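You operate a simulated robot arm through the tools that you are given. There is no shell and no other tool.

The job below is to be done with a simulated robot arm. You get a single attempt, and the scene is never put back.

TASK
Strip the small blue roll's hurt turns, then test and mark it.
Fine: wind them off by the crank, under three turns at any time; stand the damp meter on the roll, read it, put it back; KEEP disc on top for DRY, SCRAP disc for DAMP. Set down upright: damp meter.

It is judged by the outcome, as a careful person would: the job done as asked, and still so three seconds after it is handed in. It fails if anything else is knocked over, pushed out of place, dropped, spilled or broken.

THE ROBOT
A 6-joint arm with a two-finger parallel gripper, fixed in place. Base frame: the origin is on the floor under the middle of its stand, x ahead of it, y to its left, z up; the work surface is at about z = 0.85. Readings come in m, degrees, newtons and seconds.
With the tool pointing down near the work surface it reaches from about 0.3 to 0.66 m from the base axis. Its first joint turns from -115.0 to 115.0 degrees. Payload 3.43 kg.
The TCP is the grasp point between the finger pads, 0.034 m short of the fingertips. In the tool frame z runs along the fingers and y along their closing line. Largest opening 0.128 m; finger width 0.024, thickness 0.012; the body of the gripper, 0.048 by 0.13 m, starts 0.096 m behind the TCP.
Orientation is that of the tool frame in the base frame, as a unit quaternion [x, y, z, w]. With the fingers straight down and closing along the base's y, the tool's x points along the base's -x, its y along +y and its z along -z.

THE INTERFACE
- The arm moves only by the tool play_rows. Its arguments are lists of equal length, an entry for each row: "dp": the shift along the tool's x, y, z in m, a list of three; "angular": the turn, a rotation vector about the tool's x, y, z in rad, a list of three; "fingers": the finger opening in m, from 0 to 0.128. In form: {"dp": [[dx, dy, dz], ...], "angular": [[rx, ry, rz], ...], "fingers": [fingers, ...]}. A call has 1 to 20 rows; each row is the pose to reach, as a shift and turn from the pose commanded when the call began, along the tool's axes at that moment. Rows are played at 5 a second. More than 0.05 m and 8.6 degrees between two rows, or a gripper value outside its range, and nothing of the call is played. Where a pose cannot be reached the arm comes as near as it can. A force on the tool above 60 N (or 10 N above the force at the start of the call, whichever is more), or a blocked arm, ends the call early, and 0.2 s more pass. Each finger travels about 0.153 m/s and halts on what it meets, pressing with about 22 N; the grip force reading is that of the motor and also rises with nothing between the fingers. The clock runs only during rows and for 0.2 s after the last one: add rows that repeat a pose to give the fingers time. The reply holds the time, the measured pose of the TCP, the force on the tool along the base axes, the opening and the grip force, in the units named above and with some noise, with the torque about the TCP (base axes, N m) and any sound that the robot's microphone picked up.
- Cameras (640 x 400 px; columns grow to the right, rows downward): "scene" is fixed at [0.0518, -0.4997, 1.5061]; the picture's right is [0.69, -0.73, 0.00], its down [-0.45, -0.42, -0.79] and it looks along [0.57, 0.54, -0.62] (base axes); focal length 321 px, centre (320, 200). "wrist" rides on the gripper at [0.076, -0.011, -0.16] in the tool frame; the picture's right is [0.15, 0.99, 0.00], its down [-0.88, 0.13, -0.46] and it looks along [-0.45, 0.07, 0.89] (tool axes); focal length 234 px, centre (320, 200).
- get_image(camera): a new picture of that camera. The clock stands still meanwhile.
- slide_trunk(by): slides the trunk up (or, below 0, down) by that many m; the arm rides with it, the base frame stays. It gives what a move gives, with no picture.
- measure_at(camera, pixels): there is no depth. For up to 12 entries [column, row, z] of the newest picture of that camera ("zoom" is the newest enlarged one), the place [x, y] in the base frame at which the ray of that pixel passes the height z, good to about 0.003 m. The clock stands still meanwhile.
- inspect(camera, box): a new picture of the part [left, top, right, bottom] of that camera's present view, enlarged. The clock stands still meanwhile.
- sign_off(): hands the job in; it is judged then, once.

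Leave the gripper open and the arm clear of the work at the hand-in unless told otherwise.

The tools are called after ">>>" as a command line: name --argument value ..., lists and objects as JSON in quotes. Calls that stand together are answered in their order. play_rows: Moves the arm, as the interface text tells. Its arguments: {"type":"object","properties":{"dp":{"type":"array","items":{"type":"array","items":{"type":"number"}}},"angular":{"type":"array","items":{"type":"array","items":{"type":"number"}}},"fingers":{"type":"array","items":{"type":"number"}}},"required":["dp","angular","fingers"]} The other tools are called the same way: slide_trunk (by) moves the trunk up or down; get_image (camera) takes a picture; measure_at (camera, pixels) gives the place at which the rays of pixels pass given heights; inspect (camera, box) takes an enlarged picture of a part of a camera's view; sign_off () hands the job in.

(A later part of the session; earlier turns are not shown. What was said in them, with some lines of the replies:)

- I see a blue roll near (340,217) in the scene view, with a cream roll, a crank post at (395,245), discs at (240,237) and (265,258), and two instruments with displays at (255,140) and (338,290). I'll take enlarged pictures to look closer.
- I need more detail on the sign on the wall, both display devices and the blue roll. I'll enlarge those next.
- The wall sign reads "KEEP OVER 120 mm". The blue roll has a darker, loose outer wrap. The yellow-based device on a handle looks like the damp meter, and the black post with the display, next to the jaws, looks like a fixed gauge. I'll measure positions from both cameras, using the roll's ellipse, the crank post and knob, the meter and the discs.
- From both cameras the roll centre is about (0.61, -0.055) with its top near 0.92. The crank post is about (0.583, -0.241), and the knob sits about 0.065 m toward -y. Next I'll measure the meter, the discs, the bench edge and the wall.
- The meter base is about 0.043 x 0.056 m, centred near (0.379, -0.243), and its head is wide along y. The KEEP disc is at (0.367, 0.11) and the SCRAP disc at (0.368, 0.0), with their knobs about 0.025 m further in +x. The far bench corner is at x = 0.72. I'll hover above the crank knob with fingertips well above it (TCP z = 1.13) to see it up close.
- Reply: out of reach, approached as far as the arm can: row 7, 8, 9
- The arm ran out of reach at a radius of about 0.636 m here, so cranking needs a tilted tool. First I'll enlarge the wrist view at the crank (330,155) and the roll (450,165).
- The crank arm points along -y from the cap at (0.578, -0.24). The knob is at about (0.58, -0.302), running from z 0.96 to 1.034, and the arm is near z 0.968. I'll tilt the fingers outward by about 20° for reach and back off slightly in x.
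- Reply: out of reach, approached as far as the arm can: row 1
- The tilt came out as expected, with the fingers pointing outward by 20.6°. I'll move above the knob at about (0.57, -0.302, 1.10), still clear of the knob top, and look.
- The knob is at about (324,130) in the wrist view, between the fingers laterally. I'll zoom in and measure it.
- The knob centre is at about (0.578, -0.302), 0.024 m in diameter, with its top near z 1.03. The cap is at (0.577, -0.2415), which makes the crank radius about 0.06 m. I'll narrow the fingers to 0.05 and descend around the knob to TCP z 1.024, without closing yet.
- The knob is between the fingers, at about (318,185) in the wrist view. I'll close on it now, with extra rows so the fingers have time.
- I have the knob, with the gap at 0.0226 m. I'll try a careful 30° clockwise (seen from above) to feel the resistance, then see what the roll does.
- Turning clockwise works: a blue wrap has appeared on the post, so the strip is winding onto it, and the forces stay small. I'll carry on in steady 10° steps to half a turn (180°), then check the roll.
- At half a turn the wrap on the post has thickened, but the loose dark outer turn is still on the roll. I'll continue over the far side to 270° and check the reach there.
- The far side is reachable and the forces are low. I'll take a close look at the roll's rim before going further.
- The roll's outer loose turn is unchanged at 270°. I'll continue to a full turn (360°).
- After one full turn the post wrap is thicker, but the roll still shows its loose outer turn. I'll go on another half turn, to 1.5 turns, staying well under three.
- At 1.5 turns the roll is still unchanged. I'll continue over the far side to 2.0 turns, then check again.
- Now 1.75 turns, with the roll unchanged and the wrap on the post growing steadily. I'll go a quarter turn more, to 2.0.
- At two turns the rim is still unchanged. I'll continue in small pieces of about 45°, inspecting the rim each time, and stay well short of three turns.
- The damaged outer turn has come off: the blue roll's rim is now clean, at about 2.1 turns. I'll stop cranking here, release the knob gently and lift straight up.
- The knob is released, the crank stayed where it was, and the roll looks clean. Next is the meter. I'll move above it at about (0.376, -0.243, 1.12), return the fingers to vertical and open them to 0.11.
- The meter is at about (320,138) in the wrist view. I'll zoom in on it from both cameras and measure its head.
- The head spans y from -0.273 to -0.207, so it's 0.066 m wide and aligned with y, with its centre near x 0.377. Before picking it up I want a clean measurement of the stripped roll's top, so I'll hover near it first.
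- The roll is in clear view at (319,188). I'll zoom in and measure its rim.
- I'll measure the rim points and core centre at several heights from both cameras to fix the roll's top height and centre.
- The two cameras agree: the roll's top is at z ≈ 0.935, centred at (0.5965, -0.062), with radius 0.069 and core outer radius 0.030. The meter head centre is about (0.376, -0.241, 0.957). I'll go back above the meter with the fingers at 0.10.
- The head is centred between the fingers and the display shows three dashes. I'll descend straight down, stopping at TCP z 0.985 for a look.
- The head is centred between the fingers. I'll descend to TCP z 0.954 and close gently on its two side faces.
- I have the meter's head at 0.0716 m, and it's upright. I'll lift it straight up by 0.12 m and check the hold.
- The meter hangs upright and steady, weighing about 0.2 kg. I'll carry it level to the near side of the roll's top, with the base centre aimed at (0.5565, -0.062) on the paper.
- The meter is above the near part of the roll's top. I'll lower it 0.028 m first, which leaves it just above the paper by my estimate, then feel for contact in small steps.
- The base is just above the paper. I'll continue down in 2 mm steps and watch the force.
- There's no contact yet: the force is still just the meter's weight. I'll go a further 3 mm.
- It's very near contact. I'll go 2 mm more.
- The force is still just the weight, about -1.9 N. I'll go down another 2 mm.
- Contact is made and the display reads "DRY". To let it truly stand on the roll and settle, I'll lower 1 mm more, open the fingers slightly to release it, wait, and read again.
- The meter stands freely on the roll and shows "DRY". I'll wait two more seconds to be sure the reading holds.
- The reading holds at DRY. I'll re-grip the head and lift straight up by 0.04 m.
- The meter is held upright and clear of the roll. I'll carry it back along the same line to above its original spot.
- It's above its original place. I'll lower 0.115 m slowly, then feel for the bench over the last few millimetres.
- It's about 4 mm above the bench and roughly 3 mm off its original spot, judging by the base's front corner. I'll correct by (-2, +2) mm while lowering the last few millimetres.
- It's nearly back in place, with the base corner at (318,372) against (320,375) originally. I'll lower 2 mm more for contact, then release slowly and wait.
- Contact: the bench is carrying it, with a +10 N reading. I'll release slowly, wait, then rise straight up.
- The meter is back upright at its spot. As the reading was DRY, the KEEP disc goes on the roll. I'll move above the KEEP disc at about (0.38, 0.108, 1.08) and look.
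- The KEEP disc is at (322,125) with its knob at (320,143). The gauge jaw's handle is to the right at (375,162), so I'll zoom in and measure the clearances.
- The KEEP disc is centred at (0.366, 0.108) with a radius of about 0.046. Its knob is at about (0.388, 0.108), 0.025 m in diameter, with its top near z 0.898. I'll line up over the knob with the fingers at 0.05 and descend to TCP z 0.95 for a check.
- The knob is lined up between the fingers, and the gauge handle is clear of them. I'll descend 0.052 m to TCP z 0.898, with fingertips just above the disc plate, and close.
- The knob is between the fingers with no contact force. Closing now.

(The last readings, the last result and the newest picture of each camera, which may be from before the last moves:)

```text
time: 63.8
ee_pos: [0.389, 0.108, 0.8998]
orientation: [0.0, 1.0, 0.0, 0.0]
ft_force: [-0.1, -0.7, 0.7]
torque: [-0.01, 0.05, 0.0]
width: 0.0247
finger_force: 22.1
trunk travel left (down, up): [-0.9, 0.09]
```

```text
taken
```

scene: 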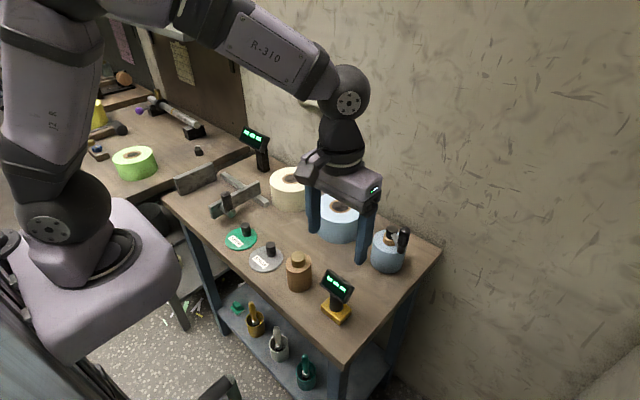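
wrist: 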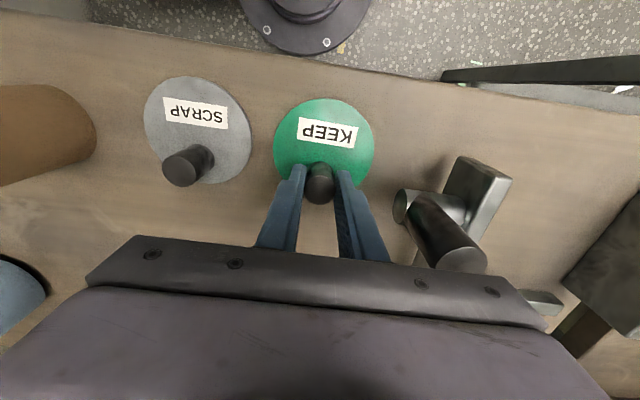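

I'm gripping the KEEP knob at 0.0247 m. I'll lift straight up by 0.13 m and check that the disc hangs level.

>>> play_rows --dp '[[0, 0, -0.005], [0, 0, -0.015], [0, 0, -0.035], [0, 0, -0.06], [0, 0, -0.085], [0, 0, -0.11], [0, 0, -0.125], [0, 0, -0.13], [0, 0, -0.13]]' --angular '[[0, 0, 0], [0, 0, 0], [0, 0, 0], [0, 0, 0], [0, 0, 0], [0, 0, 0], [0, 0, 0], [0, 0, 0], [0, 0, 0]]' --fingers '[0.01, 0.01, 0.01, 0.01, 0.01, 0.01, 0.01, 0.01, 0.01]'

>>> get_image --camera "wrist"

>>> get_image --camera "scene"

```text
time: 65.8
ee_pos: [0.3897, 0.1066, 1.0323]
orientation: [-0.001, 1.0, 0.0, -0.001]
ft_force: [-0.3, 0.5, -0.6]
torque: [-0.01, 0.0, 0.01]
width: 0.0247
finger_force: 22.3
trunk travel left (down, up): [-0.9, 0.09]
```

```text
taken
```

wrist: 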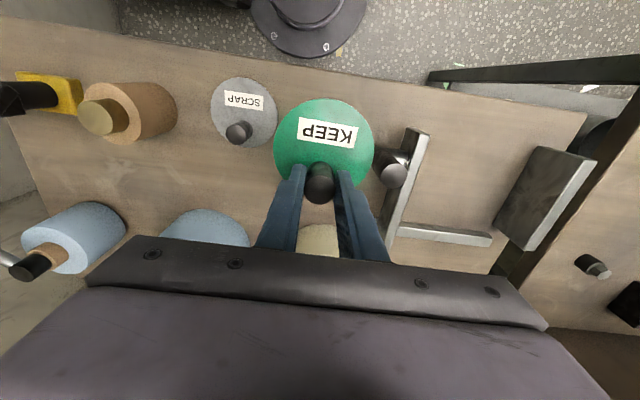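

```text
taken
```

scene: 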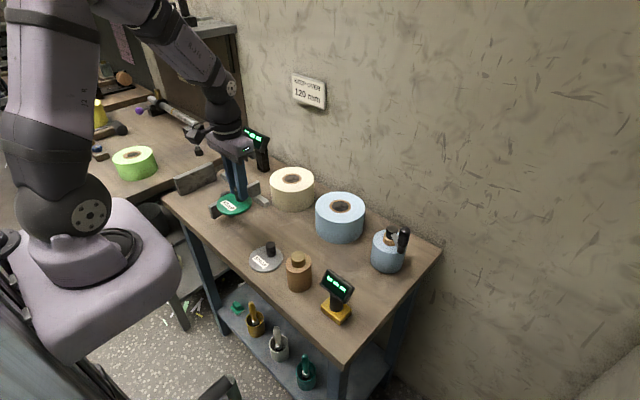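

The disc hangs level. I'll carry it over the roll so that the disc centre comes over the roll centre at (0.5965, -0.062).

>>> play_rows --dp '[[-0.01, -0.0075, 0], [-0.032, -0.024, 0], [-0.06, -0.0445, 0], [-0.088, -0.065, 0], [-0.116, -0.0857, 0], [-0.144, -0.1064, 0], [-0.172, -0.127, 0], [-0.2, -0.148, 0], [-0.22, -0.1625, 0], [-0.2295, -0.1695, 0], [-0.2295, -0.1695, 0]]' --angular '[[0, 0, 0], [0, 0, 0], [0, 0, 0], [0, 0, 0], [0, 0, 0], [0, 0, 0], [0, 0, 0], [0, 0, 0], [0, 0, 0], [0, 0, 0], [0, 0, 0]]' --fingers '[0.01, 0.01, 0.01, 0.01, 0.01, 0.01, 0.01, 0.01, 0.01, 0.01, 0.01]'

>>> get_image --camera "wrist"

>>> inspect --camera "scene" --box '[280, 130, 400, 250]'

```text
time: 68.2
ee_pos: [0.6179, -0.0625, 1.0298]
orientation: [0.0, 1.0, 0.0, -0.001]
ft_force: [0.3, 0.6, 0.1]
torque: [-0.01, -0.03, 0.01]
width: 0.0247
finger_force: 22.3
trunk travel left (down, up): [-0.9, 0.09]
```

```text
taken
```

wrist: 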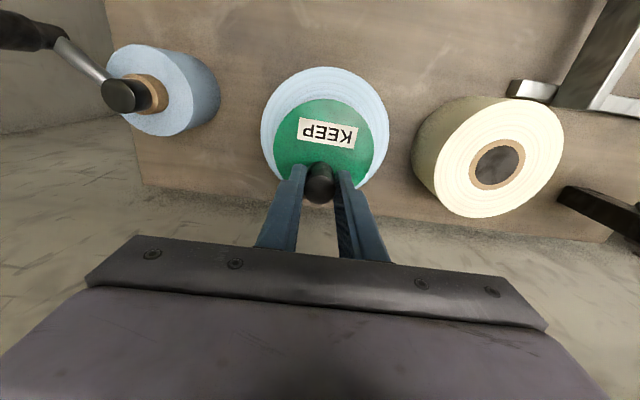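

```text
3.33 times, centred on (340, 190) of scene
```

zoom: 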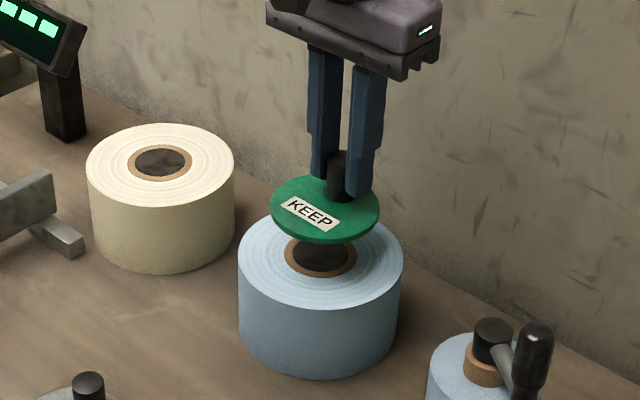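

It's aligned over the roll. I'll lower 0.045 m, then feel for contact.

>>> play_rows --dp '[[0, 0, 0.01], [0, 0, 0.025], [0, 0, 0.036], [0, 0, 0.043], [0, 0, 0.046], [0, 0, 0.046]]' --angular '[[0, 0, 0], [0, 0, 0], [0, 0, 0], [0, 0, 0], [0, 0, 0], [0, 0, 0]]' --fingers '[0.01, 0.01, 0.01, 0.01, 0.01, 0.01]'

>>> inspect --camera "scene" --box '[300, 160, 380, 240]'

>>> get_image --camera "wrist"

```text
time: 69.6
ee_pos: [0.6197, -0.0621, 0.9831]
orientation: [0.0, 1.0, -0.001, 0.0]
ft_force: [0.2, 0.1, -0.8]
torque: [-0.01, -0.01, -0.01]
width: 0.0248
finger_force: 21.8
trunk travel left (down, up): [-0.9, 0.09]
```

```text
5.00 times, centred on (340, 200) of scene
```

zoom: 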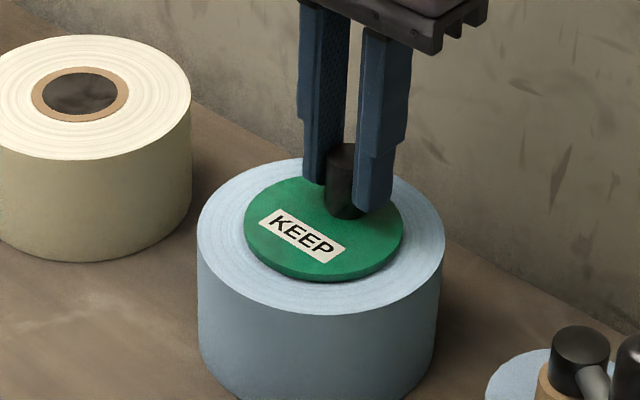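

```text
taken
```

wrist: 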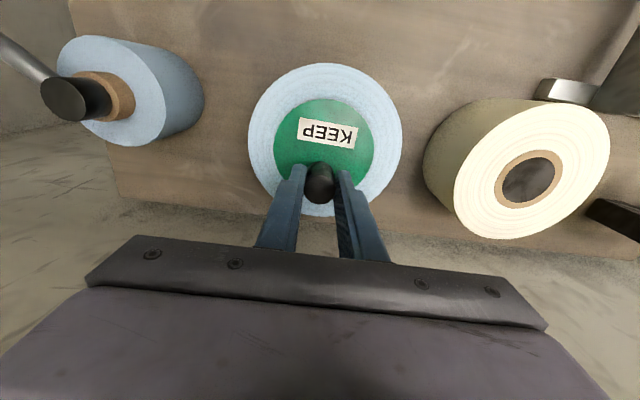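

It's centred and nearly down. I'll lower in 2 mm steps until contact.

>>> play_rows --dp '[[0, 0, 0.001], [0, 0, 0.002], [0, 0, 0.003], [0, 0, 0.003]]' --angular '[[0, 0, 0], [0, 0, 0], [0, 0, 0], [0, 0, 0]]' --fingers '[0.01, 0.01, 0.01, 0.01]'

```text
time: 70.6
ee_pos: [0.6179, -0.0625, 0.9809]
orientation: [0.0, 1.0, 0.0, 0.001]
ft_force: [0.8, 0.4, 9.1]
torque: [0.08, 0.22, 0.0]
width: 0.0248
finger_force: 22.2
trunk travel left (down, up): [-0.9, 0.09]
```

Contact at +9 N: the disc rests on the roll. I'll open the fingers slowly, then rise straight up.

>>> play_rows --dp '[[0, 0, -0.0005], [0, 0, -0.0005], [0, 0, -0.0005], [0, 0, -0.0005], [0, 0, -0.0005], [0, 0, -0.0005], [0, 0, -0.02], [0, 0, -0.05], [0, 0, -0.08], [0, 0, -0.1]]' --angular '[[0, 0, 0], [0, 0, 0], [0, 0, 0], [0, 0, 0], [0, 0, 0], [0, 0, 0], [0, 0, 0], [0, 0, 0], [0, 0, 0], [0, 0, 0]]' --fingers '[0.02, 0.026, 0.032, 0.04, 0.05, 0.055, 0.055, 0.055, 0.055, 0.055]'

>>> inspect --camera "scene" --box '[300, 160, 380, 240]'

>>> get_image --camera "wrist"

```text
time: 72.8
ee_pos: [0.6209, -0.0636, 1.0803]
orientation: [0.0, 1.0, 0.001, -0.001]
ft_force: [-0.1, -0.2, -0.2]
torque: [-0.03, 0.0, 0.0]
width: 0.055
finger_force: 0.0
trunk travel left (down, up): [-0.9, 0.09]
```

```text
5.00 times, centred on (340, 200) of scene
```

zoom: 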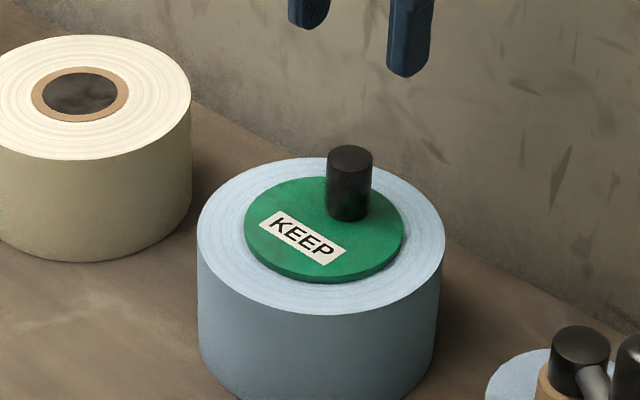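

```text
taken
```

wrist: 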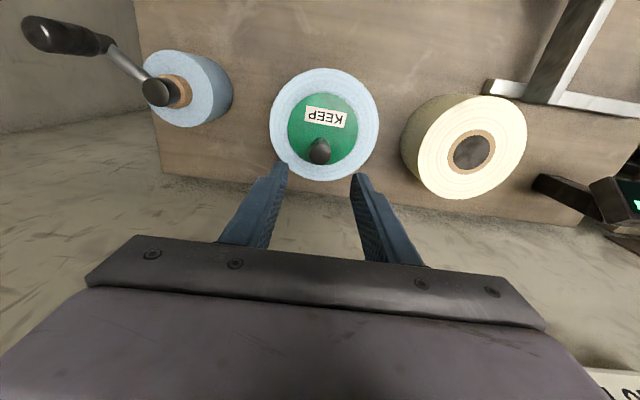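

The KEEP disc sits flat and centred on the roll. I'll retreat up and back to near the starting pose with the gripper open, then check everything.

>>> play_rows --dp '[[0.012, -0.004, -0.02], [0.035, -0.014, -0.045], [0.06, -0.026, -0.07], [0.088, -0.04, -0.095], [0.118, -0.054, -0.12], [0.148, -0.068, -0.145], [0.178, -0.082, -0.17], [0.206, -0.095, -0.19], [0.206, -0.095, -0.19], [0.206, -0.095, -0.19]]' --angular '[[0, 0, 0], [0, 0, 0], [0, 0, 0], [0, 0, 0], [0, 0, 0], [0, 0, 0], [0, 0, 0], [0, 0, 0], [0, 0, 0], [0, 0, 0]]' --fingers '[0.055, 0.06, 0.08, 0.1, 0.12, 0.128, 0.128, 0.128, 0.128, 0.128]'

>>> get_image --camera "scene"

>>> get_image --camera "wrist"

>>> inspect --camera "scene" --box '[300, 180, 440, 330]'

```text
time: 75.0
ee_pos: [0.4119, -0.1557, 1.2697]
orientation: [-0.001, 1.0, 0.0, 0.0]
ft_force: [-0.8, -0.8, 0.7]
torque: [0.01, 0.0, -0.01]
width: 0.1282
finger_force: 0.0
trunk travel left (down, up): [-0.9, 0.09]
```

```text
taken
```

scene: 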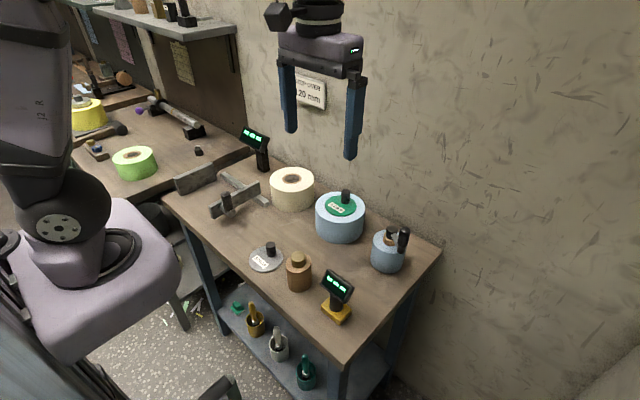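

```text
taken
```

wrist: 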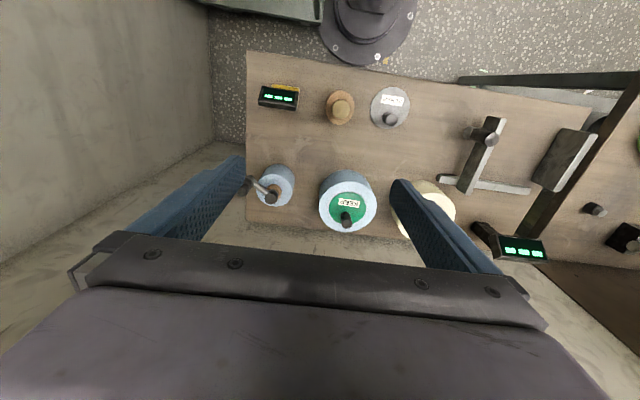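

```text
2.67 times, centred on (370, 255) of scene
```

zoom: 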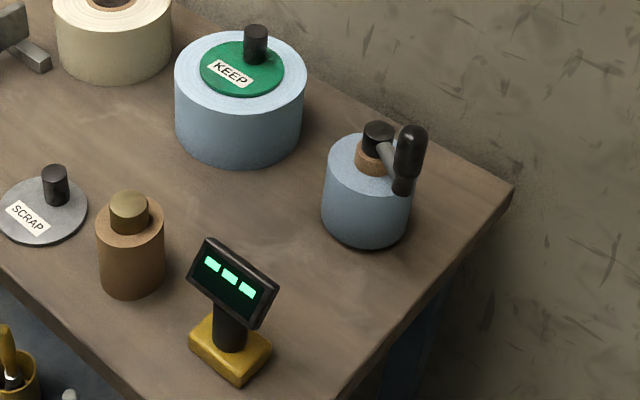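

The job looks complete. The roll's damaged turns are off after about 2.1 crank turns, the meter read DRY and is back upright in its place, and the KEEP disc lies flat on the blue roll. Everything else is where it was, and the arm is clear with the gripper open, so I'm handing it in.

>>> sign_off

```text
The job is handed in.
```

I handed the job in with everything done as asked. I haven't seen the judge's result.

- **Stripping:** I wound the blue roll's damaged outer turns off with the crank. They came off at about 2.1 turns, so it stayed under three throughout. The rim looked clean afterwards.
- **Damp test:** The damp meter stood freely on the roll and read DRY. The reading held for over four seconds.
- **Meter:** I put it back upright, within a millimetre or so of its original spot.
- **Marking:** The KEEP disc sits flat and centred on top of the roll.

In the last pictures nothing else had moved or been knocked over. The arm was clear of the work with the gripper open.
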